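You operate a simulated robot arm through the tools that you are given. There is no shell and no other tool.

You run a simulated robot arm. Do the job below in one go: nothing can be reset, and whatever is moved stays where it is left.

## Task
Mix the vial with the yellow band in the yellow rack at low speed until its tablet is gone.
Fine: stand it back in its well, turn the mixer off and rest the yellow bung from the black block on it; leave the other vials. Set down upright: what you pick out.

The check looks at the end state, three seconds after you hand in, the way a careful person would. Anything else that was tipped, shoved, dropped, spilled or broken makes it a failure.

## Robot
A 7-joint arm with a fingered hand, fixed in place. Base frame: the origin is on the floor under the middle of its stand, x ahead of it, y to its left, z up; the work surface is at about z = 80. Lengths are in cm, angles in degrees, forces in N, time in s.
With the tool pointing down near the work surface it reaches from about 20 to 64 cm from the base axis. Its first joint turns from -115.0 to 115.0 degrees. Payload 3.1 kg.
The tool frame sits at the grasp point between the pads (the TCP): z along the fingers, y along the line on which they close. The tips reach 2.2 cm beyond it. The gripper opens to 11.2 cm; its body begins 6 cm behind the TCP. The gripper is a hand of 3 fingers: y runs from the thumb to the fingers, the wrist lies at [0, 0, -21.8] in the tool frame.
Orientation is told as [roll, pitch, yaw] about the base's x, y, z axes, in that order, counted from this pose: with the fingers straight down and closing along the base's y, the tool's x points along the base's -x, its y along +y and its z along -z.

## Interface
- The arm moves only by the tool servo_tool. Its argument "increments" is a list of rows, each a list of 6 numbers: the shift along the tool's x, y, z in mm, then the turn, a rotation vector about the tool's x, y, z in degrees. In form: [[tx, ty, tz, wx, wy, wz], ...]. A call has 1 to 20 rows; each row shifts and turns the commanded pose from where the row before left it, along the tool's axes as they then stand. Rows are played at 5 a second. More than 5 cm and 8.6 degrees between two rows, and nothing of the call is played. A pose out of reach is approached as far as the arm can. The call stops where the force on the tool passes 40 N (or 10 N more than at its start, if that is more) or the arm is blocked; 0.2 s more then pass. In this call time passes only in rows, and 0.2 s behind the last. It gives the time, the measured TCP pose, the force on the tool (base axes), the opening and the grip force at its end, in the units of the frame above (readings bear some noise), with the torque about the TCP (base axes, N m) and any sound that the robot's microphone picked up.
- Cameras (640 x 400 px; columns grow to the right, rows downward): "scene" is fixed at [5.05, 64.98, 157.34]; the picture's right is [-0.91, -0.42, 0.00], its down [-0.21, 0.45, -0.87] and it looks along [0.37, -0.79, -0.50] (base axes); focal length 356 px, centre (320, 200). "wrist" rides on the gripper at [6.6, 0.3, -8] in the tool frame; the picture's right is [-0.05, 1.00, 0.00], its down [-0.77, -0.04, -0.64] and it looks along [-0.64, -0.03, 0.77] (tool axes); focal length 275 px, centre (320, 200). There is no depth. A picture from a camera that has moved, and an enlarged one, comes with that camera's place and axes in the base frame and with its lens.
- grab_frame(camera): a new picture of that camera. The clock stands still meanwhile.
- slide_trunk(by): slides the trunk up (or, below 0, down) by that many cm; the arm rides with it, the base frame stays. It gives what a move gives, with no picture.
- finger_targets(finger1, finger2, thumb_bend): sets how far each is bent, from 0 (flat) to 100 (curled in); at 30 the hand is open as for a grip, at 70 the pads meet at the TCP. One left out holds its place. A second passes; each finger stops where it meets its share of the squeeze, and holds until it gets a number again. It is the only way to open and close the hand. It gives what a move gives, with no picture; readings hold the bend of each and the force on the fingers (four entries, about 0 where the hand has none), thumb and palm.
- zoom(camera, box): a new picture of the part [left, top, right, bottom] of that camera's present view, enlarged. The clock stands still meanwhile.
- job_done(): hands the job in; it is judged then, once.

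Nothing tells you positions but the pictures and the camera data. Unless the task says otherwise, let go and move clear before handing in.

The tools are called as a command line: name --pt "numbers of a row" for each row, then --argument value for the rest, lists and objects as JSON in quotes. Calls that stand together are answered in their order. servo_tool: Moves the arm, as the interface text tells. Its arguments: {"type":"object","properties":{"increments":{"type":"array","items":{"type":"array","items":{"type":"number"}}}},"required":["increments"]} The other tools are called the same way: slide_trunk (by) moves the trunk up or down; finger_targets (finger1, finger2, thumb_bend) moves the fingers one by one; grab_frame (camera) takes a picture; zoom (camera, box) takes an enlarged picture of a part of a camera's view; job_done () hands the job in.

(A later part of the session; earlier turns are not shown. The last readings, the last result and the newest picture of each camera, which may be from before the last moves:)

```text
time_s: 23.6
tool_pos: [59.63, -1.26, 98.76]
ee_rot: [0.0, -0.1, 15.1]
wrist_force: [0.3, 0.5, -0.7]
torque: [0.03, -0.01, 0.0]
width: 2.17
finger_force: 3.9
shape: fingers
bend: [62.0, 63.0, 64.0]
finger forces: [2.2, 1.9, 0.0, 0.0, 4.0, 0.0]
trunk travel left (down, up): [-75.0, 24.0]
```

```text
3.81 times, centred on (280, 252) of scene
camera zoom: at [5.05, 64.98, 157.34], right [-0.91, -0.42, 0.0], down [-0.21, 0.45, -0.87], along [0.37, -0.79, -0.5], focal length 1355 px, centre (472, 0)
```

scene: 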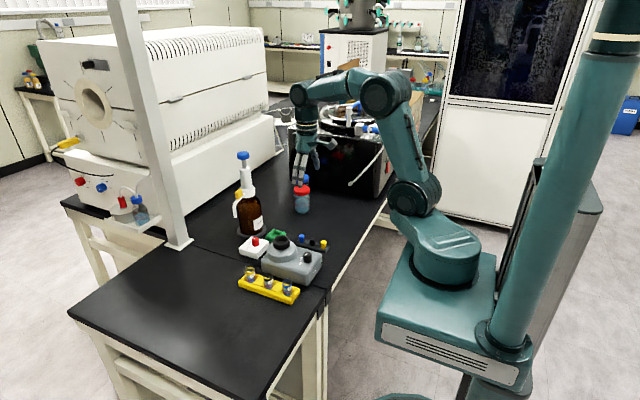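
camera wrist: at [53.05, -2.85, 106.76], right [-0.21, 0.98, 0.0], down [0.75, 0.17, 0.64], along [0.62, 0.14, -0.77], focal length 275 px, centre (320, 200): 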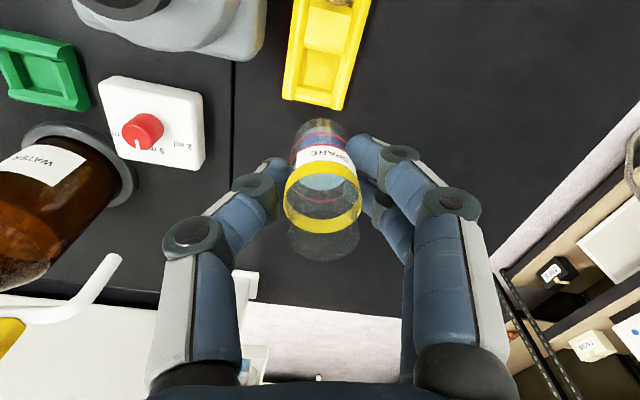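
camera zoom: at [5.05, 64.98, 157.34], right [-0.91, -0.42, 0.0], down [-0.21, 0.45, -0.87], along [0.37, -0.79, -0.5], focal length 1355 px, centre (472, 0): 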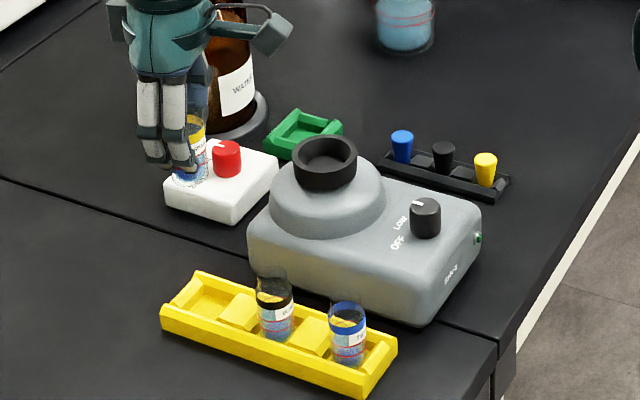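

The vial is held upright and its well is empty. Now a smooth sideways carry to above the cup.

servo_tool --pt "4 -4.5 0 0 0 0" --pt "8 -9 0 0 0 0" --pt "9 -10.5 0 0 0 0" --pt "9 -10.5 0 0 0 0" --pt "9 -10.5 0 0 0 0" --pt "9 -10.5 0 0 0 0" --pt "9 -10.5 0 0 0 0" --pt "9 -10.5 0 0 0 0" --pt "8 -9.5 0 0 0 0" --pt "4 -4.5 0 0 0 0" --pt "0 0 0 0 0 0"

grab_frame --camera "wrist"

zoom --camera "scene" --box '[235, 200, 335, 290]'

```text
time_s: 26.0
tool_pos: [54.43, -12.18, 98.65]
ee_rot: [0.0, 0.1, 14.9]
wrist_force: [0.2, -0.6, -0.5]
torque: [0.02, 0.0, 0.0]
width: 2.18
finger_force: 3.9
shape: fingers
bend: [62.0, 63.0, 64.0]
finger forces: [2.2, 2.1, 0.0, 0.1, 4.0, 0.0]
trunk travel left (down, up): [-75.0, 24.0]
```

```text
taken
camera wrist: at [47.85, -13.66, 106.73], right [-0.21, 0.98, 0.0], down [0.75, 0.17, 0.64], along [0.62, 0.14, -0.77], focal length 275 px, centre (320, 200)
```

wrist: 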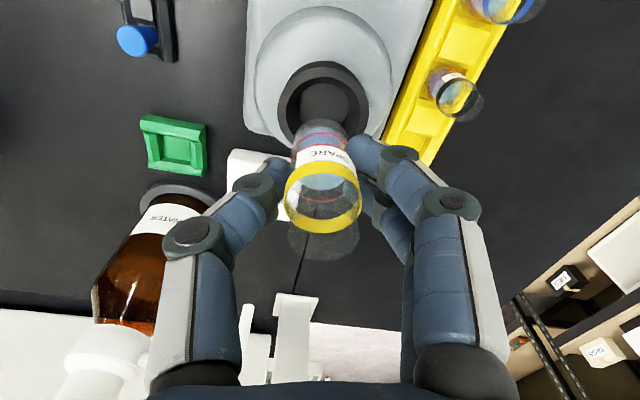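

```text
4.44 times, centred on (285, 245) of scene
camera zoom: at [5.05, 64.98, 157.34], right [-0.91, -0.42, 0.0], down [-0.21, 0.45, -0.87], along [0.37, -0.79, -0.5], focal length 1581 px, centre (476, 0)
```

zoom: 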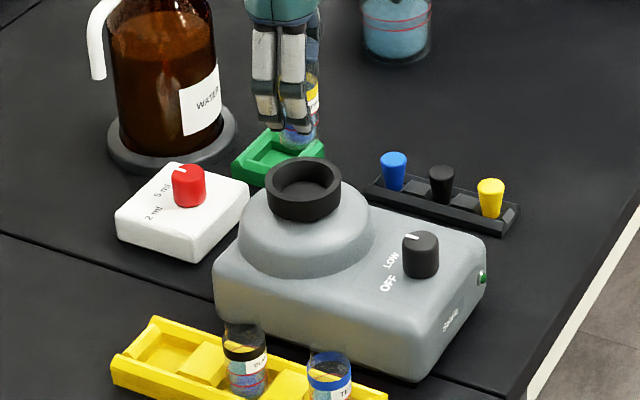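

zoom --camera "wrist" --box '[250, 40, 400, 160]'

zoom --camera "wrist" --box '[260, 100, 390, 270]'

zoom --camera "scene" --box '[270, 200, 330, 255]'

```text
3.33 times, centred on (325, 100) of wrist
camera zoom: at [47.85, -13.66, 106.73], right [-0.21, 0.98, 0.0], down [0.75, 0.17, 0.64], along [0.62, 0.14, -0.77], focal length 918 px, centre (303, 533)
```

zoom: 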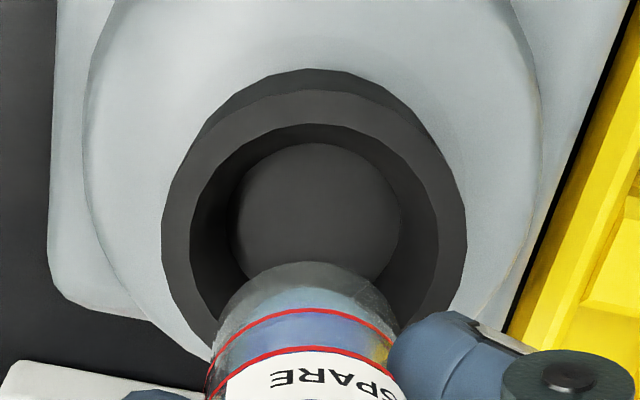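

```text
2.35 times, centred on (325, 185) of wrist
camera zoom: at [47.85, -13.66, 106.73], right [-0.21, 0.98, 0.0], down [0.75, 0.17, 0.64], along [0.62, 0.14, -0.77], focal length 648 px, centre (308, 235)
```

zoom: 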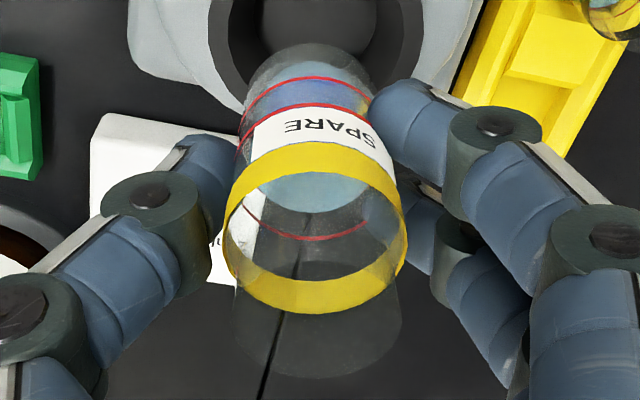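

```text
7.27 times, centred on (300, 228) of scene
camera zoom: at [5.05, 64.98, 157.34], right [-0.91, -0.42, 0.0], down [-0.21, 0.45, -0.87], along [0.37, -0.79, -0.5], focal length 2587 px, centre (466, 0)
```

zoom: 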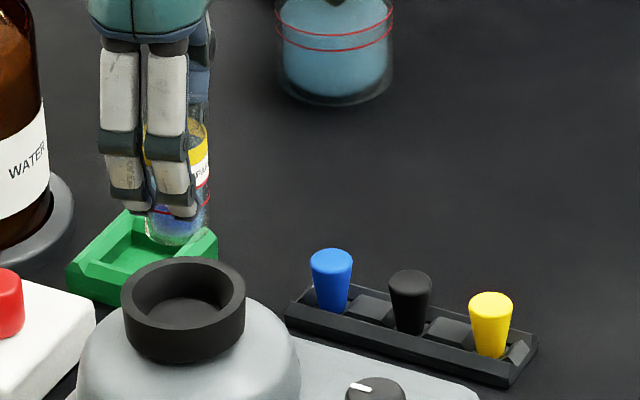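

The vial's axis lines up with the cup centre (54.44, -12.03) within 1 mm, and its bottom is about 5 cm below the TCP. I lower it to just above the cup first.

servo_tool --pt "0 0 6 0 0 0" --pt "0 0 8 0 0 0" --pt "0 0 8 0 0 0" --pt "0 0 6 0 0 0" --pt "0 0 2 0 0 0" --pt "0 0 0 0 0 0"

zoom --camera "wrist" --box '[250, 70, 400, 190]'

zoom --camera "scene" --box '[260, 205, 320, 260]'

```text
time_s: 27.4
tool_pos: [54.4, -12.24, 95.74]
ee_rot: [0.0, 0.0, 15.0]
wrist_force: [-0.5, -0.1, -0.6]
torque: [0.0, -0.01, 0.0]
width: 2.18
finger_force: 4.1
shape: fingers
bend: [62.0, 63.0, 64.0]
finger forces: [2.3, 2.1, 0.0, 0.0, 4.0, 0.0]
trunk travel left (down, up): [-75.0, 24.0]
```

```text
3.33 times, centred on (325, 130) of wrist
camera zoom: at [47.84, -13.7, 103.75], right [-0.21, 0.98, 0.0], down [0.75, 0.17, 0.64], along [0.62, 0.14, -0.77], focal length 918 px, centre (303, 433)
```

zoom: 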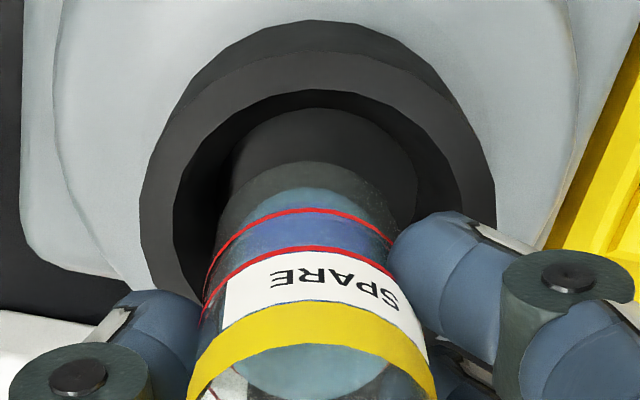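

```text
7.27 times, centred on (290, 232) of scene
camera zoom: at [5.05, 64.98, 157.34], right [-0.91, -0.42, 0.0], down [-0.21, 0.45, -0.87], along [0.37, -0.79, -0.5], focal length 2587 px, centre (538, -36)
```

zoom: 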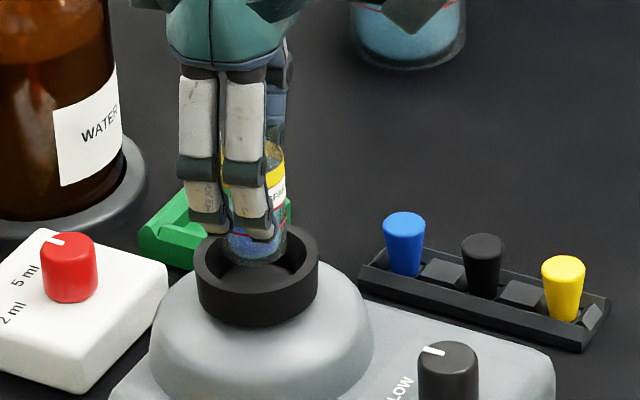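

The vial bottom is right at rim level; I nudge 2 mm toward +y to centre it and continue slowly down into the cup.

servo_tool --pt "0 2 2 0 0 0" --pt "0 0 4 0 0 0" --pt "0 0 3 0 0 0" --pt "0 0 2 0 0 0" --pt "0 0 0 0 0 0"

zoom --camera "scene" --box '[260, 205, 320, 260]'

```text
time_s: 28.6
tool_pos: [54.35, -12.08, 94.57]
ee_rot: [0.0, 0.1, 15.0]
wrist_force: [0.4, -0.5, 0.8]
torque: [-0.03, 0.02, -0.02]
width: 2.17
finger_force: 4.3
shape: fingers
bend: [62.0, 63.0, 64.0]
finger forces: [2.2, 2.0, 0.0, 0.1, 4.1, 0.0]
trunk travel left (down, up): [-75.0, 24.0]
```

```text
7.27 times, centred on (290, 232) of scene
camera zoom: at [5.05, 64.98, 157.34], right [-0.91, -0.42, 0.0], down [-0.21, 0.45, -0.87], along [0.37, -0.79, -0.5], focal length 2587 px, centre (538, -36)
```

zoom: 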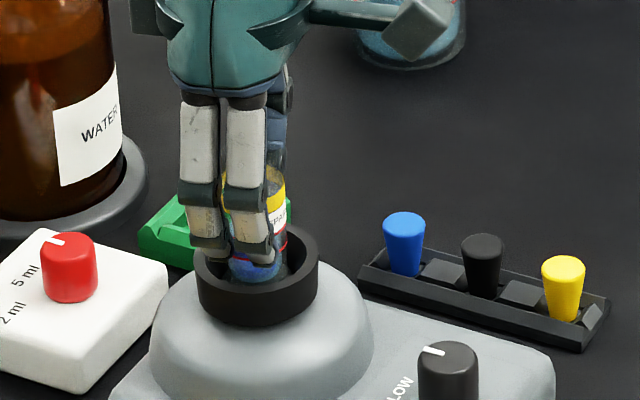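

No contact yet. I continue down in 2 mm steps until I feel the cup floor.

servo_tool --pt "0 0 2 0 0 0" --pt "0 0 2 0 0 0" --pt "0 0 2 0 0 0" --pt "0 0 0 0 0 0"

zoom --camera "scene" --box '[260, 205, 320, 260]'

```text
time_s: 29.6
tool_pos: [54.33, -12.16, 94.12]
ee_rot: [0.0, 0.0, 15.1]
wrist_force: [0.0, 0.3, 0.5]
torque: [0.03, 0.0, -0.01]
width: 2.17
finger_force: 4.4
shape: fingers
bend: [63.0, 63.0, 64.0]
finger forces: [2.2, 2.0, 0.0, 0.0, 4.3, 0.0]
trunk travel left (down, up): [-75.0, 24.0]
```

```text
7.27 times, centred on (290, 232) of scene
camera zoom: at [5.05, 64.98, 157.34], right [-0.91, -0.42, 0.0], down [-0.21, 0.45, -0.87], along [0.37, -0.79, -0.5], focal length 2587 px, centre (538, -36)
```

zoom: 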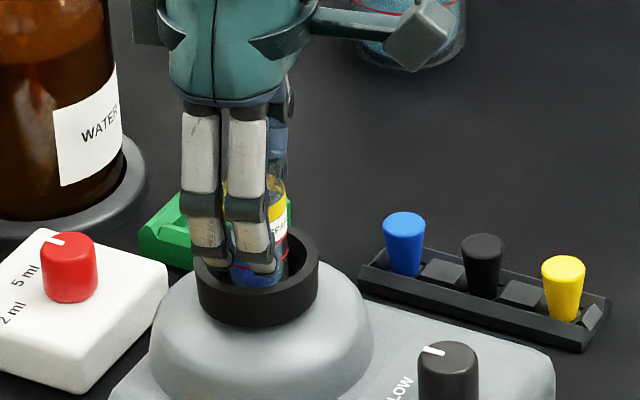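

servo_tool --pt "0 0 2 0 0 0" --pt "0 0 2 0 0 0" --pt "0 0 0 0 0 0"

zoom --camera "wrist" --box '[220, 80, 420, 240]'

zoom --camera "scene" --box '[260, 205, 320, 260]'

```text
time_s: 30.4
tool_pos: [54.14, -11.91, 93.69]
ee_rot: [0.1, 0.0, 15.1]
wrist_force: [1.2, -1.0, 3.4]
torque: [-0.05, 0.0, 0.03]
width: 2.15
finger_force: 4.9
shape: fingers
bend: [63.0, 63.0, 64.0]
finger forces: [2.2, 2.0, 0.1, 0.1, 5.2, 0.1]
trunk travel left (down, up): [-75.0, 24.0]
```

```text
2.50 times, centred on (320, 160) of wrist
camera zoom: at [47.71, -13.51, 101.63], right [-0.21, 0.98, 0.0], down [0.75, 0.17, 0.64], along [0.62, 0.14, -0.77], focal length 688 px, centre (320, 300)
```

zoom: 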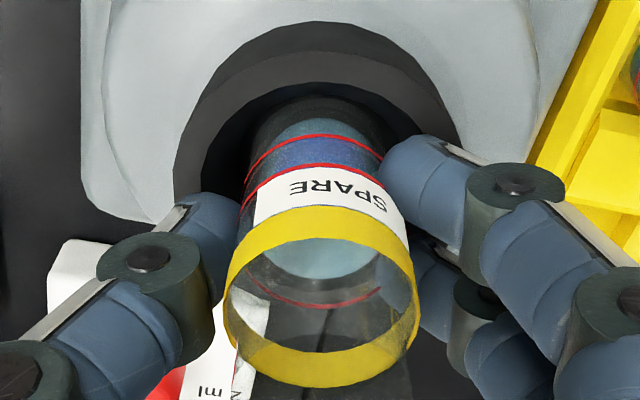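

```text
7.27 times, centred on (290, 232) of scene
camera zoom: at [5.05, 64.98, 157.34], right [-0.91, -0.42, 0.0], down [-0.21, 0.45, -0.87], along [0.37, -0.79, -0.5], focal length 2587 px, centre (538, -36)
```

zoom: 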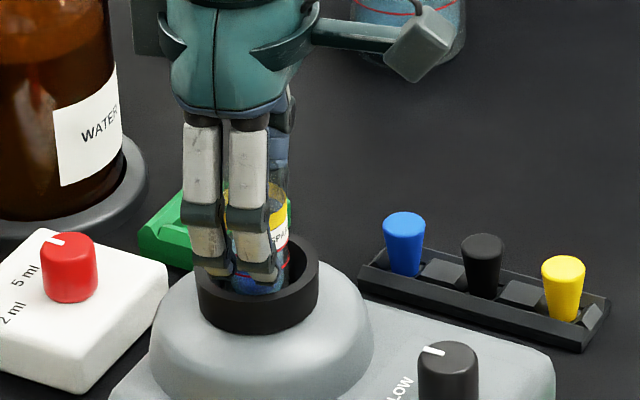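

Contact: about 3.4 N, and the cup yields slightly (looks spring-loaded), so the mixer probably starts on pressing. I press a little more and listen.

servo_tool --pt "0 0 1.5 0 0 0" --pt "0 0 0 0 0 0" --pt "0 0 0 0 0 0"

zoom --camera "wrist" --box '[220, 80, 420, 240]'

zoom --camera "scene" --box '[260, 205, 320, 260]'

```text
time_s: 31.2
tool_pos: [54.23, -11.87, 93.64]
ee_rot: [0.0, 0.0, 15.0]
wrist_force: [1.0, -1.1, 3.1]
torque: [-0.02, -0.02, 0.0]
width: 2.17
finger_force: 5.2
shape: fingers
bend: [63.0, 64.0, 64.0]
finger forces: [2.0, 1.9, 0.0, 0.0, 5.4, 0.0]
trunk travel left (down, up): [-75.0, 24.0]
```

```text
2.50 times, centred on (320, 160) of wrist
camera zoom: at [47.7, -13.5, 101.51], right [-0.21, 0.98, 0.0], down [0.75, 0.17, 0.64], along [0.62, 0.14, -0.77], focal length 688 px, centre (320, 300)
```

zoom: 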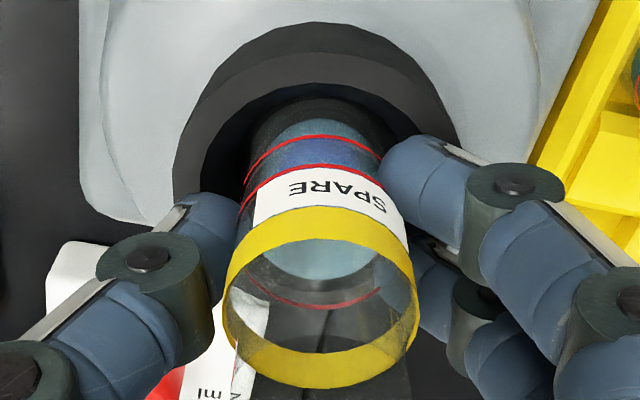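

```text
7.27 times, centred on (290, 232) of scene
camera zoom: at [5.05, 64.98, 157.34], right [-0.91, -0.42, 0.0], down [-0.21, 0.45, -0.87], along [0.37, -0.79, -0.5], focal length 2587 px, centre (538, -36)
```

zoom: 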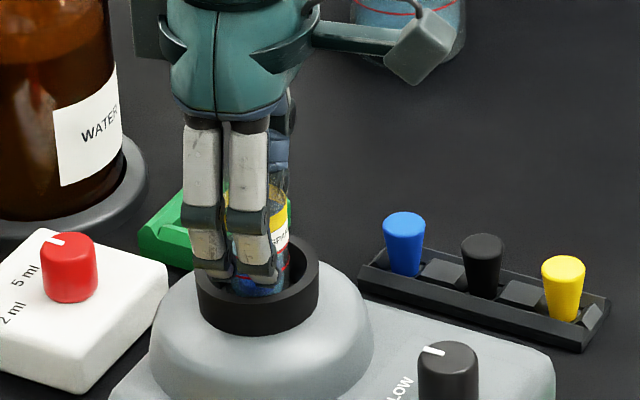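

servo_tool --pt "0 0 1.5 0 0 0" --pt "0 0 1 0 0 0" --pt "0 0 0 0 0 0" --pt "0 0 0 0 0 0" --pt "0 0 0 0 0 0"

grab_frame --camera "wrist"

zoom --camera "scene" --box '[260, 205, 320, 260]'

```text
time_s: 32.4
tool_pos: [54.22, -11.92, 93.32]
ee_rot: [0.0, 0.0, 14.9]
wrist_force: [1.8, -1.3, 9.6]
torque: [-0.06, -0.03, 0.02]
width: 2.13
finger_force: 5.2
shape: fingers
bend: [64.0, 64.0, 64.0]
finger forces: [2.2, 2.1, 0.1, 0.0, 6.6, 0.1]
trunk travel left (down, up): [-75.0, 24.0]
```

```text
taken
camera wrist: at [47.68, -13.46, 101.28], right [-0.21, 0.98, 0.0], down [0.75, 0.17, 0.64], along [0.62, 0.14, -0.77], focal length 275 px, centre (320, 200)
```

wrist: 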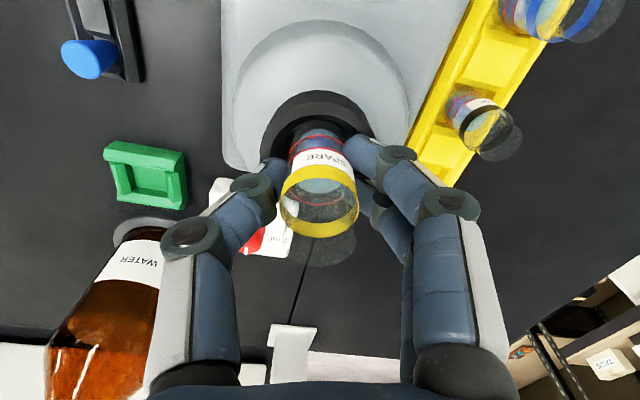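

```text
7.27 times, centred on (290, 232) of scene
camera zoom: at [5.05, 64.98, 157.34], right [-0.91, -0.42, 0.0], down [-0.21, 0.45, -0.87], along [0.37, -0.79, -0.5], focal length 2587 px, centre (538, -36)
```

zoom: 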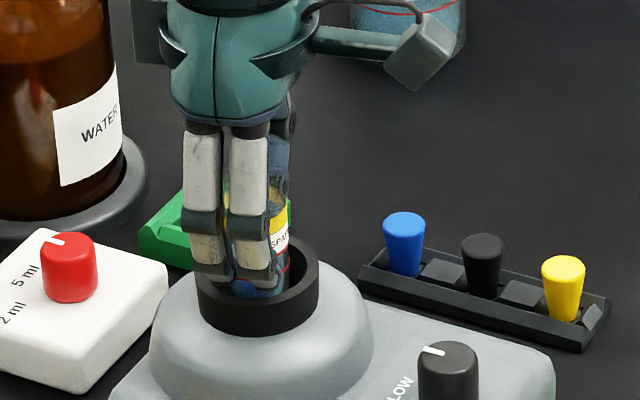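

I'm pressing at about 9.6 N and the cup is fully down. I look into the vial and at the knob and lamp to see whether it is mixing.

zoom --camera "wrist" --box '[270, 120, 370, 250]'

zoom --camera "scene" --box '[280, 235, 330, 280]'

servo_tool --pt "0 0 0 0 0 0" --pt "0 0 0 0 0 0" --pt "0 0 0 0 0 0" --pt "0 0 0 0 0 0" --pt "0 0 0 0 0 0"

zoom --camera "wrist" --box '[270, 120, 370, 250]'

```text
3.08 times, centred on (320, 185) of wrist
camera zoom: at [47.68, -13.46, 101.28], right [-0.21, 0.98, 0.0], down [0.75, 0.17, 0.64], along [0.62, 0.14, -0.77], focal length 847 px, centre (320, 246)
```

zoom: 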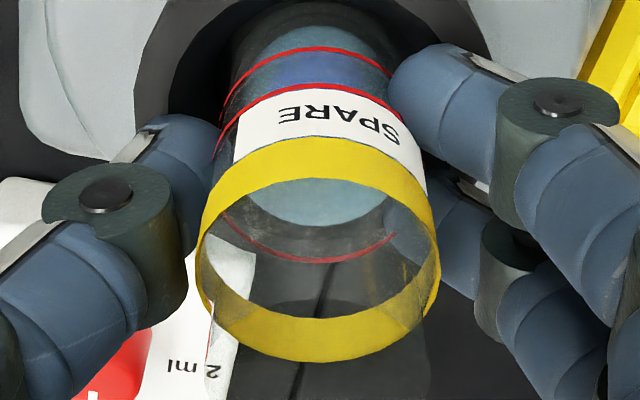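

```text
8.89 times, centred on (305, 258) of scene
camera zoom: at [5.05, 64.98, 157.34], right [-0.91, -0.42, 0.0], down [-0.21, 0.45, -0.87], along [0.37, -0.79, -0.5], focal length 3162 px, centre (453, -311)
```

zoom: 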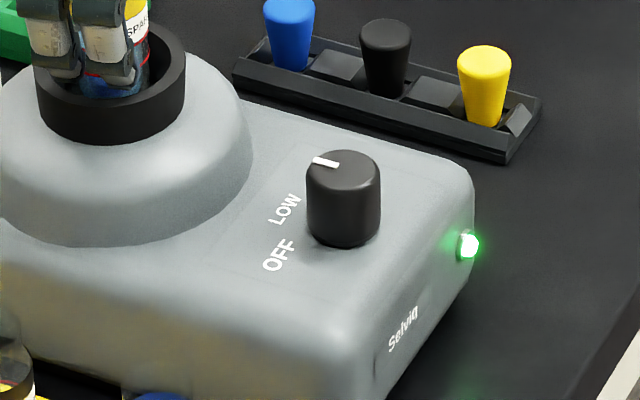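

```text
time_s: 33.6
tool_pos: [54.26, -11.89, 93.33]
ee_rot: [-0.1, -0.1, 14.9]
wrist_force: [1.0, -2.1, 9.7]
torque: [-0.06, -0.03, -0.01]
width: 2.13
finger_force: 5.5
shape: fingers
bend: [64.0, 65.0, 64.0]
finger forces: [2.3, 2.1, 0.0, 0.1, 6.5, 0.0]
trunk travel left (down, up): [-75.0, 24.0]
```

```text
3.08 times, centred on (320, 185) of wrist
camera zoom: at [47.68, -13.46, 101.28], right [-0.21, 0.98, 0.0], down [0.75, 0.17, 0.64], along [0.62, 0.14, -0.77], focal length 847 px, centre (320, 246)
```

zoom: 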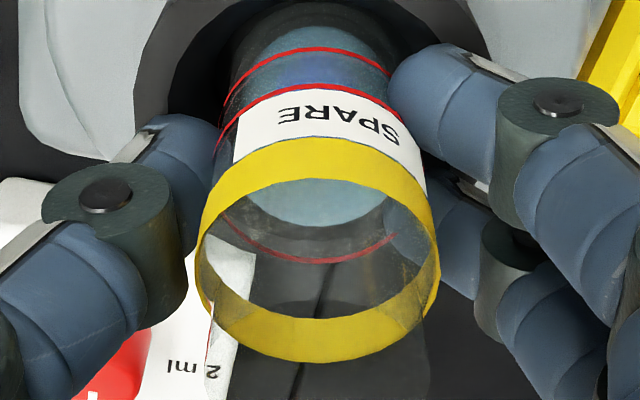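

The green lamp is lit, so the mixer is running while pressed, and the dark blue tablet is starting to fade. I keep holding and check on it.

servo_tool --pt "0 0 0 0 0 0" --pt "0 0 0 0 0 0" --pt "0 0 0 0 0 0" --pt "0 0 0 0 0 0" --pt "0 0 0 0 0 0" --pt "0 0 0 0 0 0" --pt "0 0 0 0 0 0" --pt "0 0 0 0 0 0" --pt "0 0 0 0 0 0" --pt "0 0 0 0 0 0"

zoom --camera "wrist" --box '[270, 120, 370, 250]'

zoom --camera "scene" --box '[260, 205, 330, 280]'

```text
time_s: 35.8
tool_pos: [54.21, -11.87, 93.41]
ee_rot: [0.0, -0.1, 15.0]
wrist_force: [1.8, -2.1, 9.5]
torque: [-0.11, -0.01, 0.01]
width: 2.14
finger_force: 5.5
shape: fingers
bend: [64.0, 65.0, 64.0]
finger forces: [2.3, 2.2, 0.0, 0.0, 6.5, 0.1]
trunk travel left (down, up): [-75.0, 24.0]
```

```text
3.08 times, centred on (320, 185) of wrist
camera zoom: at [47.68, -13.46, 101.28], right [-0.21, 0.98, 0.0], down [0.75, 0.17, 0.64], along [0.62, 0.14, -0.77], focal length 847 px, centre (320, 246)
```

zoom: 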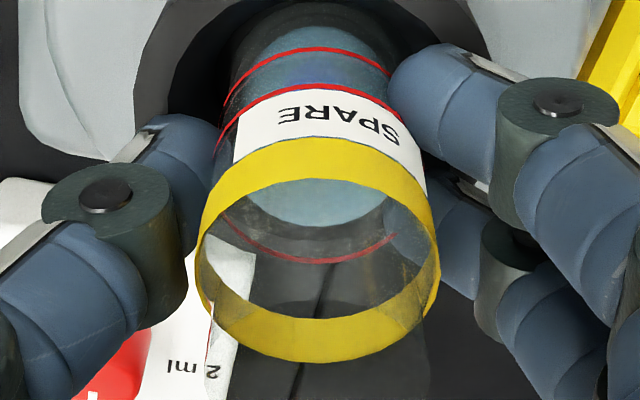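

```text
5.33 times, centred on (295, 242) of scene
camera zoom: at [5.05, 64.98, 157.34], right [-0.91, -0.42, 0.0], down [-0.21, 0.45, -0.87], along [0.37, -0.79, -0.5], focal length 1897 px, centre (453, -27)
```

zoom: 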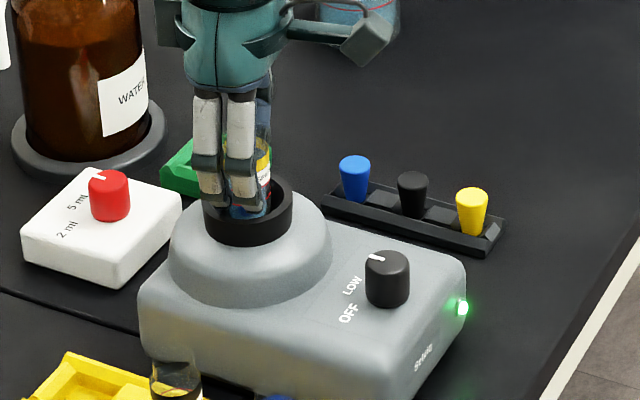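

The tablet has shrunk a lot and the lamp is still on. I hold for a few more seconds.

servo_tool --pt "0 0 0 0 0 0" --pt "0 0 0 0 0 0" --pt "0 0 0 0 0 0" --pt "0 0 0 0 0 0" --pt "0 0 0 0 0 0" --pt "0 0 0 0 0 0" --pt "0 0 0 0 0 0" --pt "0 0 0 0 0 0" --pt "0 0 0 0 0 0" --pt "0 0 0 0 0 0" --pt "0 0 0 0 0 0" --pt "0 0 0 0 0 0" --pt "0 0 0 0 0 0" --pt "0 0 0 0 0 0" --pt "0 0 0 0 0 0"

zoom --camera "wrist" --box '[270, 120, 370, 250]'

zoom --camera "scene" --box '[275, 225, 300, 250]'

```text
time_s: 39.0
tool_pos: [54.19, -11.93, 93.3]
ee_rot: [0.0, -0.2, 15.0]
wrist_force: [1.3, -1.2, 9.5]
torque: [-0.07, -0.03, 0.0]
width: 2.16
finger_force: 5.9
shape: fingers
bend: [64.0, 65.0, 64.0]
finger forces: [2.3, 2.3, 0.0, 0.0, 6.5, 0.0]
trunk travel left (down, up): [-75.0, 24.0]
```

```text
3.08 times, centred on (320, 185) of wrist
camera zoom: at [47.68, -13.46, 101.28], right [-0.21, 0.98, 0.0], down [0.75, 0.17, 0.64], along [0.62, 0.14, -0.77], focal length 847 px, centre (320, 246)
```

zoom: 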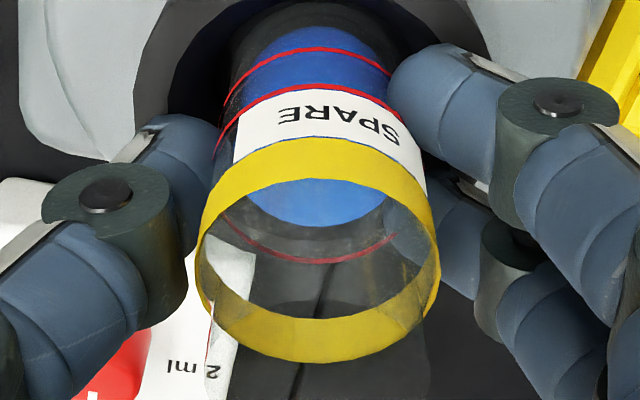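

```text
16.00 times, centred on (288, 238) of scene
camera zoom: at [5.05, 64.98, 157.34], right [-0.91, -0.42, 0.0], down [-0.21, 0.45, -0.87], along [0.37, -0.79, -0.5], focal length 5692 px, centre (840, -400)
```

zoom: 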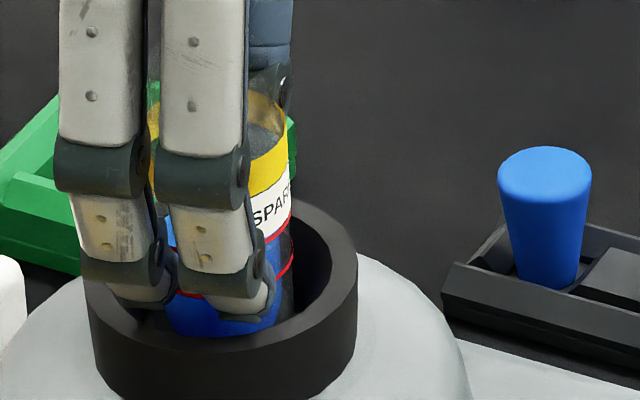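

The liquid has turned a clear uniform blue, so the tablet is dissolved. I lift the vial slowly out of the cup.

servo_tool --pt "0 0 -2 0 0 0" --pt "0 0 -3 0 0 0" --pt "0 0 -5 0 0 0" --pt "0 0 -8 0 0 0" --pt "0 0 -10 0 0 0" --pt "0 0 -10 0 0 0" --pt "0 0 -10 0 0 0" --pt "0 0 -8 0 0 0" --pt "0 0 -4 0 0 0" --pt "0 0 0 0 0 0"

grab_frame --camera "wrist"

zoom --camera "wrist" --box '[260, 100, 390, 270]'

zoom --camera "scene" --box '[270, 200, 330, 255]'

```text
time_s: 41.2
tool_pos: [54.4, -11.96, 99.35]
ee_rot: [-0.1, 0.0, 15.0]
wrist_force: [0.2, 0.5, -0.3]
torque: [0.01, 0.03, 0.04]
width: 2.15
finger_force: 4.6
shape: fingers
bend: [63.0, 64.0, 64.0]
finger forces: [2.5, 2.2, 0.1, 0.0, 4.3, 0.1]
trunk travel left (down, up): [-75.0, 24.0]
```

```text
taken
camera wrist: at [47.81, -13.5, 107.36], right [-0.21, 0.98, 0.0], down [0.75, 0.17, 0.64], along [0.62, 0.14, -0.77], focal length 275 px, centre (320, 200)
```

wrist: 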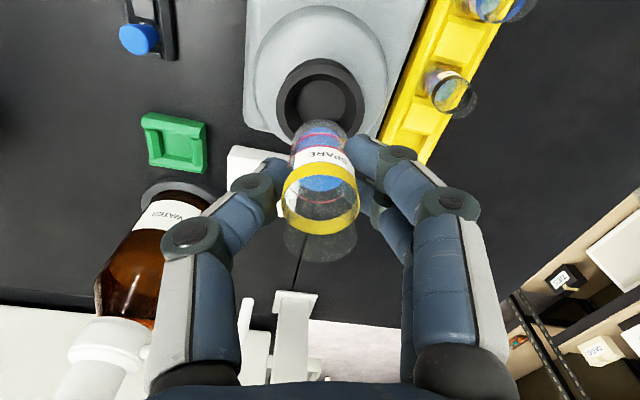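

```text
2.35 times, centred on (325, 185) of wrist
camera zoom: at [47.81, -13.5, 107.36], right [-0.21, 0.98, 0.0], down [0.75, 0.17, 0.64], along [0.62, 0.14, -0.77], focal length 648 px, centre (308, 235)
```

zoom: 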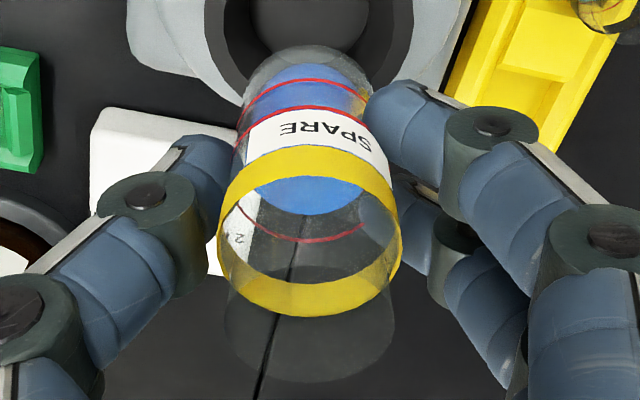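

```text
7.27 times, centred on (300, 228) of scene
camera zoom: at [5.05, 64.98, 157.34], right [-0.91, -0.42, 0.0], down [-0.21, 0.45, -0.87], along [0.37, -0.79, -0.5], focal length 2587 px, centre (466, 0)
```

zoom: 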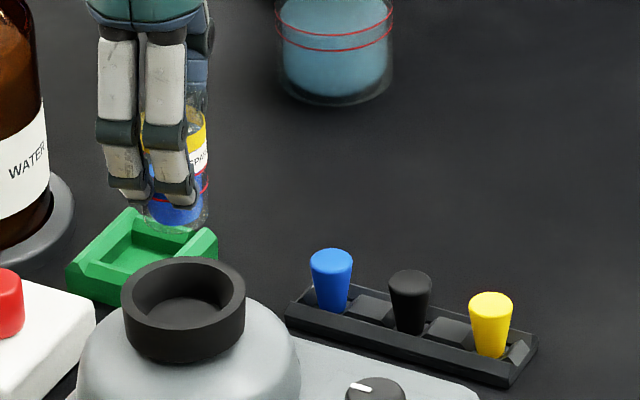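

The vial is still firmly held and nearly unshifted (about 1 mm); the blue solution shows no tablet. I carry it back smoothly to above its well.

servo_tool --pt "-4 4.5 0 0 0 0" --pt "-8 9 0 0 0 0" --pt "-9 10.3 0 0 0 0" --pt "-9 10.3 0 0 0 0" --pt "-9 10.3 0 0 0 0" --pt "-9 10.3 0 0 0 0" --pt "-9 10.3 0 0 0 0" --pt "-9 10.3 0 0 0 0" --pt "-8 9 0 0 0 0" --pt "-3.7 4.4 0 0 0 0" --pt "0 0 0 0 0 0"

grab_frame --camera "wrist"

zoom --camera "scene" --box '[225, 200, 335, 305]'

```text
time_s: 43.6
tool_pos: [59.54, -1.33, 99.24]
ee_rot: [0.0, 0.0, 15.0]
wrist_force: [0.4, -0.5, 0.4]
torque: [0.02, -0.01, -0.02]
width: 2.16
finger_force: 4.2
shape: fingers
bend: [63.0, 64.0, 64.0]
finger forces: [2.5, 2.2, 0.1, 0.1, 4.2, 0.0]
trunk travel left (down, up): [-75.0, 24.0]
```

```text
taken
camera wrist: at [53.0, -2.89, 107.22], right [-0.21, 0.98, 0.0], down [0.75, 0.17, 0.64], along [0.62, 0.14, -0.77], focal length 275 px, centre (320, 200)
```

wrist: 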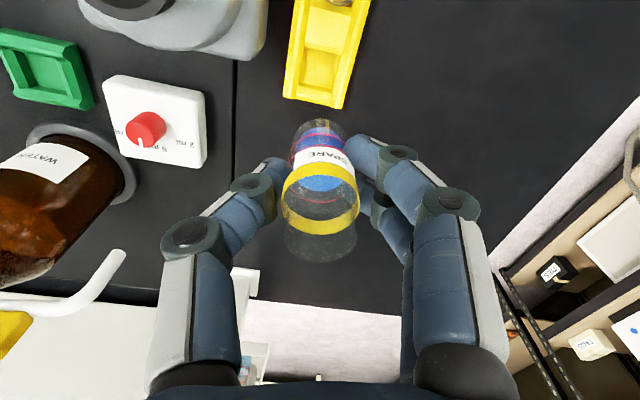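

```text
3.81 times, centred on (280, 252) of scene
camera zoom: at [5.05, 64.98, 157.34], right [-0.91, -0.42, 0.0], down [-0.21, 0.45, -0.87], along [0.37, -0.79, -0.5], focal length 1355 px, centre (472, 0)
```

zoom: 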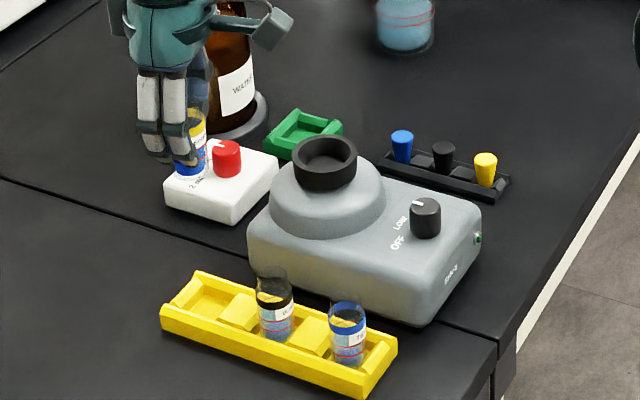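

The hand is back over the well. I check the well against the vial before lowering.

zoom --camera "wrist" --box '[270, 30, 390, 170]'

```text
2.86 times, centred on (330, 100) of wrist
camera zoom: at [53.0, -2.89, 107.22], right [-0.21, 0.98, 0.0], down [0.75, 0.17, 0.64], along [0.62, 0.14, -0.77], focal length 786 px, centre (291, 486)
```

zoom: 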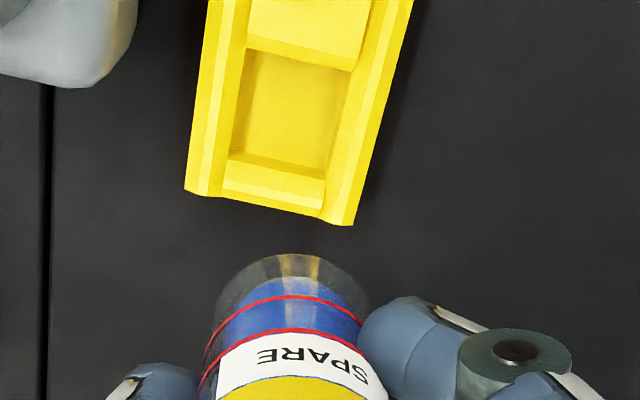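

The well centre (about 59.75, -1.53) matches the vial's axis. I lower it most of the way.

servo_tool --pt "0 0 6 0 0 0" --pt "0 0 12 0 0 0" --pt "0 0 14 0 0 0" --pt "0 0 14 0 0 0" --pt "0 0 14 0 0 0" --pt "0 0 14 0 0 0" --pt "0 0 14 0 0 0" --pt "0 0 12 0 0 0" --pt "0 0 8 0 0 0" --pt "0 0 4 0 0 0" --pt "0 0 0 0 0 0"

zoom --camera "wrist" --box '[250, 60, 400, 200]'

zoom --camera "scene" --box '[235, 235, 315, 305]'

```text
time_s: 46.0
tool_pos: [59.52, -1.45, 87.97]
ee_rot: [0.0, 0.0, 15.1]
wrist_force: [0.5, 0.6, -0.6]
torque: [0.02, -0.01, 0.0]
width: 2.14
finger_force: 4.2
shape: fingers
bend: [63.0, 64.0, 64.0]
finger forces: [2.4, 2.3, 0.0, 0.0, 4.3, 0.1]
trunk travel left (down, up): [-75.0, 24.0]
```

```text
2.86 times, centred on (325, 130) of wrist
camera zoom: at [53.0, -2.98, 95.99], right [-0.21, 0.98, 0.0], down [0.75, 0.17, 0.64], along [0.62, 0.14, -0.77], focal length 786 px, centre (306, 400)
```

zoom: 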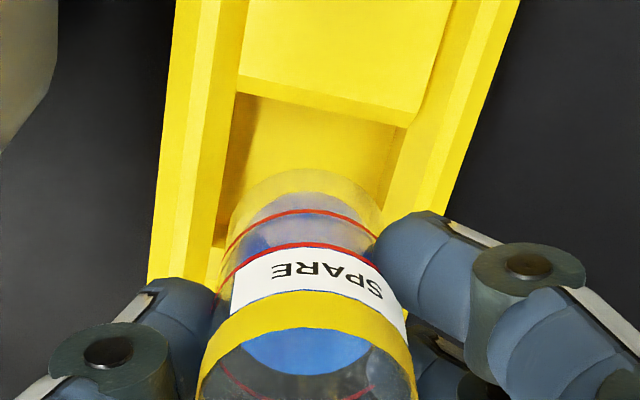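

```text
5.71 times, centred on (275, 270) of scene
camera zoom: at [5.05, 64.98, 157.34], right [-0.91, -0.42, 0.0], down [-0.21, 0.45, -0.87], along [0.37, -0.79, -0.5], focal length 2033 px, centre (577, -200)
```

zoom: 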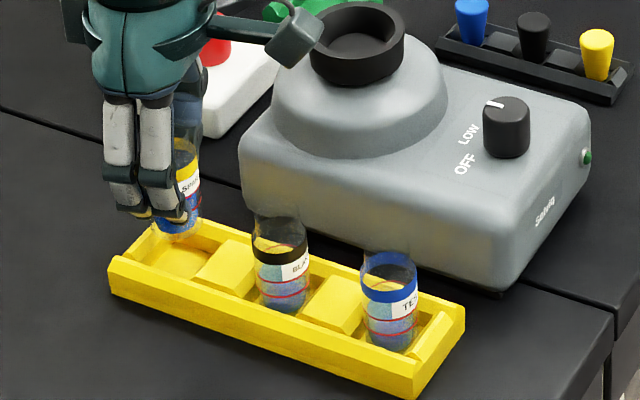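

The vial is centred over the well and just entering it. I lower it the rest of the way, slowing near the floor.

servo_tool --pt "0 0.5 4 0 0 0" --pt "0 0 6 0 0 0" --pt "0 0 6 0 0 0" --pt "0 0 5 0 0 0" --pt "0 0 3 0 0 0" --pt "0 0 2 0 0 0" --pt "0 0 0 0 0 0"

zoom --camera "wrist" --box '[220, 100, 440, 260]'

zoom --camera "scene" --box '[235, 235, 315, 305]'

```text
time_s: 47.6
tool_pos: [59.62, -1.33, 85.45]
ee_rot: [0.1, 0.0, 15.0]
wrist_force: [0.1, 0.0, 0.2]
torque: [0.01, 0.03, -0.04]
width: 2.16
finger_force: 4.5
shape: fingers
bend: [63.0, 64.0, 64.0]
finger forces: [2.3, 2.2, 0.0, 0.0, 4.2, 0.0]
trunk travel left (down, up): [-75.0, 24.0]
```

```text
2.50 times, centred on (330, 180) of wrist
camera zoom: at [52.97, -2.89, 93.42], right [-0.21, 0.98, 0.0], down [0.75, 0.17, 0.64], along [0.62, 0.14, -0.77], focal length 688 px, centre (295, 250)
```

zoom: 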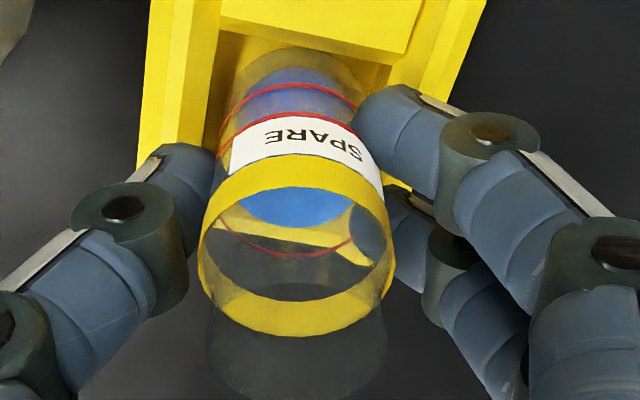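

```text
5.71 times, centred on (275, 270) of scene
camera zoom: at [5.05, 64.98, 157.34], right [-0.91, -0.42, 0.0], down [-0.21, 0.45, -0.87], along [0.37, -0.79, -0.5], focal length 2033 px, centre (577, -200)
```

zoom: 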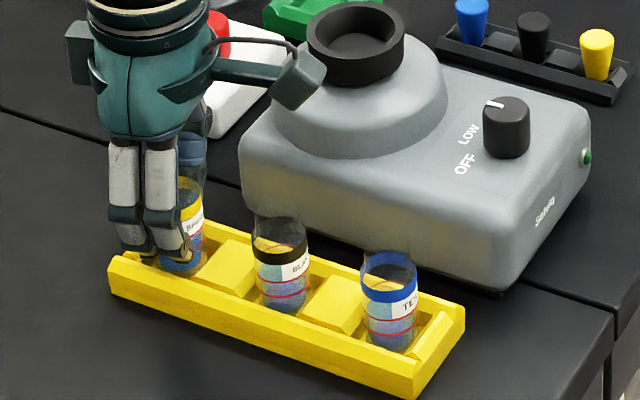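

Nearly seated (about 4 mm to go). I lower in 1 mm steps to feel the floor.

servo_tool --pt "0 0 1.5 0 0 0" --pt "0 0 1 0 0 0" --pt "0 0 1 0 0 0" --pt "0 0 0 0 0 0"

```text
time_s: 48.6
tool_pos: [59.5, -1.27, 85.14]
ee_rot: [-0.1, 0.0, 15.0]
wrist_force: [0.3, -0.7, -0.9]
torque: [0.01, 0.0, 0.02]
width: 2.15
finger_force: 4.5
shape: fingers
bend: [63.0, 64.0, 64.0]
finger forces: [2.5, 2.3, 0.0, 0.0, 4.3, 0.1]
trunk travel left (down, up): [-75.0, 24.0]
```

servo_tool --pt "0 0 1 0 0 0" --pt "0 0 1 0 0 0" --pt "0 0 0 0 0 0"

zoom --camera "wrist" --box '[220, 100, 440, 260]'

```text
time_s: 49.4
tool_pos: [59.52, -1.33, 84.92]
ee_rot: [0.0, 0.0, 15.0]
wrist_force: [0.5, -0.4, -0.6]
torque: [0.02, -0.03, 0.0]
width: 2.15
finger_force: 4.7
shape: fingers
bend: [63.0, 63.0, 64.0]
finger forces: [2.4, 2.2, 0.1, 0.0, 4.1, 0.0]
trunk travel left (down, up): [-75.0, 24.0]
```

```text
2.50 times, centred on (330, 180) of wrist
camera zoom: at [52.94, -2.82, 92.9], right [-0.21, 0.98, 0.0], down [0.75, 0.17, 0.64], along [0.62, 0.14, -0.77], focal length 688 px, centre (295, 250)
```

zoom: 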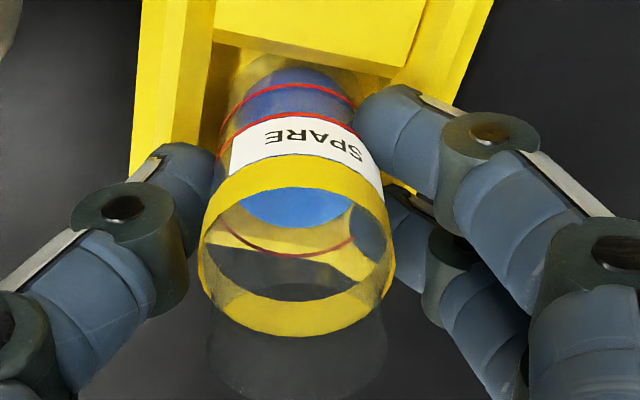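

No floor contact yet and the hand has drifted about 1.8 mm toward +y; I correct that and continue down gently.

servo_tool --pt "-0.3 -1 0 0 0 0" --pt "0 -0.8 0 0 0 0" --pt "0 0 1 0 0 0" --pt "0 0 0 0 0 0"

zoom --camera "wrist" --box '[220, 100, 440, 260]'

zoom --camera "scene" --box '[235, 245, 295, 300]'

```text
time_s: 50.4
tool_pos: [59.53, -1.4, 84.99]
ee_rot: [0.0, 0.0, 15.0]
wrist_force: [0.0, -0.4, 2.6]
torque: [-0.01, -0.02, -0.01]
width: 2.14
finger_force: 5.5
shape: fingers
bend: [63.0, 64.0, 64.0]
finger forces: [2.7, 2.5, 0.1, 0.0, 4.4, 0.1]
trunk travel left (down, up): [-75.0, 24.0]
```

```text
2.50 times, centred on (330, 180) of wrist
camera zoom: at [53.01, -3.02, 92.84], right [-0.21, 0.98, 0.0], down [0.75, 0.17, 0.64], along [0.62, 0.14, -0.77], focal length 688 px, centre (295, 250)
```

zoom: 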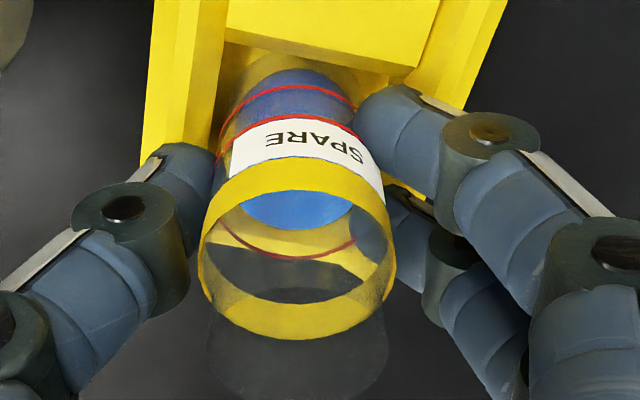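

```text
7.27 times, centred on (265, 272) of scene
camera zoom: at [5.05, 64.98, 157.34], right [-0.91, -0.42, 0.0], down [-0.21, 0.45, -0.87], along [0.37, -0.79, -0.5], focal length 2587 px, centre (720, -327)
```

zoom: 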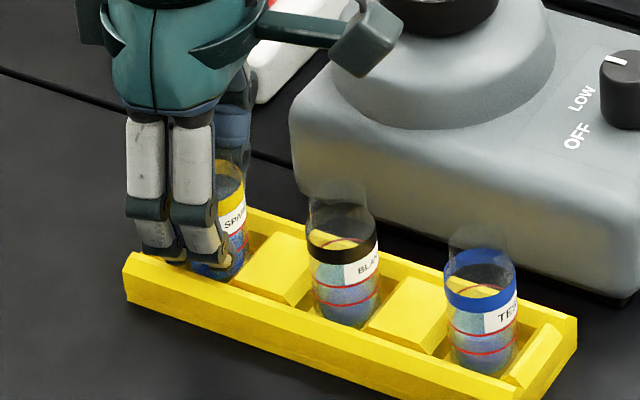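

The vial is seated on the well floor (about 2.6 N). I release it gently.

finger_targets --finger1 61 --finger2 61 --thumb_bend 61

finger_targets --finger1 55 --finger2 55 --thumb_bend 55

zoom --camera "wrist" --box '[220, 100, 440, 260]'

zoom --camera "scene" --box '[235, 245, 295, 300]'

```text
time_s: 51.4
tool_pos: [59.56, -1.39, 84.82]
ee_rot: [0.1, 0.0, 15.0]
wrist_force: [0.5, -0.4, 3.6]
torque: [-0.1, -0.02, -0.01]
width: 2.48
finger_force: 1.8
shape: fingers
bend: [61.0, 61.0, 61.0]
finger forces: [0.2, 0.3, 0.0, 0.0, 3.7, 0.0]
trunk travel left (down, up): [-75.0, 24.0]
```

```text
time_s: 52.4
tool_pos: [59.51, -1.44, 84.89]
ee_rot: [0.0, -0.1, 15.0]
wrist_force: [0.8, 0.4, 8.1]
torque: [0.12, 0.05, -0.02]
width: 3.6
finger_force: 4.0
shape: fingers
bend: [59.0, 55.0, 55.0]
finger forces: [8.3, 0.1, 0.1, 0.1, 0.0, 0.1]
trunk travel left (down, up): [-75.0, 24.0]
```

```text
2.50 times, centred on (330, 180) of wrist
camera zoom: at [52.99, -3.03, 92.86], right [-0.21, 0.98, 0.0], down [0.75, 0.17, 0.64], along [0.62, 0.14, -0.77], focal length 688 px, centre (295, 250)
```

zoom: 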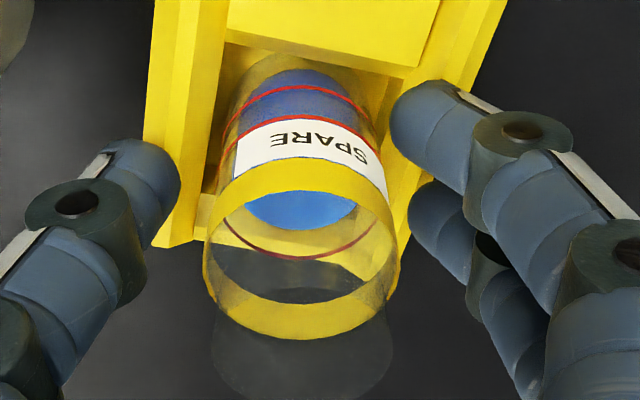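

```text
7.27 times, centred on (265, 272) of scene
camera zoom: at [5.05, 64.98, 157.34], right [-0.91, -0.42, 0.0], down [-0.21, 0.45, -0.87], along [0.37, -0.79, -0.5], focal length 2587 px, centre (720, -327)
```

zoom: 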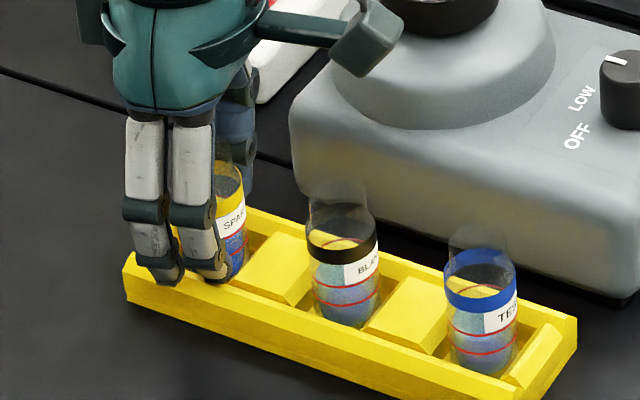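

The vial is free, but one finger is pressing on the rack's sloped wall (about 8 N), so I lift straight up in small steps.

servo_tool --pt "0 0 -1.5 0 0 0" --pt "0 0 -1.5 0 0 0" --pt "0 0 -2 0 0 0" --pt "0 0 0 0 0 0"

zoom --camera "wrist" --box '[220, 100, 440, 260]'

zoom --camera "scene" --box '[235, 245, 295, 300]'

```text
time_s: 53.4
tool_pos: [59.48, -1.53, 85.25]
ee_rot: [0.0, 0.0, 15.0]
wrist_force: [0.1, -0.1, -0.1]
torque: [0.0, -0.01, 0.0]
width: 4.01
finger_force: 0.1
shape: fingers
bend: [55.0, 55.0, 55.0]
finger forces: [0.0, 0.0, 0.0, 0.1, 0.0, 0.0]
trunk travel left (down, up): [-75.0, 24.0]
```

```text
2.50 times, centred on (330, 180) of wrist
camera zoom: at [53.01, -3.07, 93.25], right [-0.21, 0.98, 0.0], down [0.75, 0.17, 0.64], along [0.62, 0.14, -0.77], focal length 688 px, centre (295, 250)
```

zoom: 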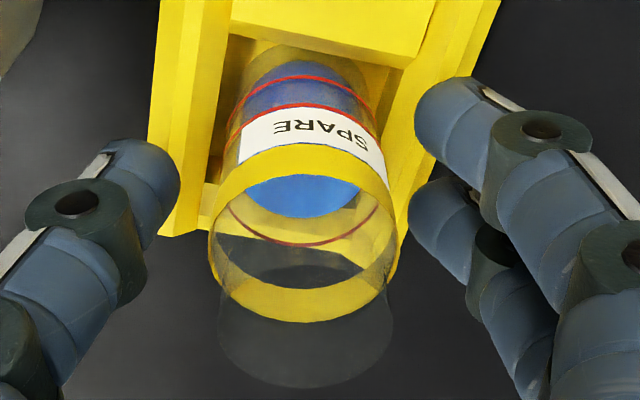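

```text
7.27 times, centred on (265, 272) of scene
camera zoom: at [5.05, 64.98, 157.34], right [-0.91, -0.42, 0.0], down [-0.21, 0.45, -0.87], along [0.37, -0.79, -0.5], focal length 2587 px, centre (720, -327)
```

zoom: 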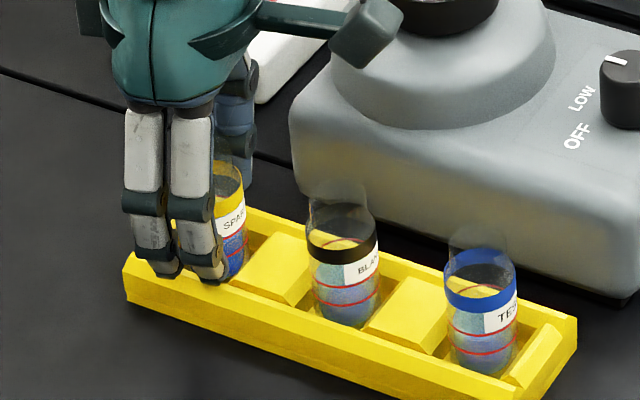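

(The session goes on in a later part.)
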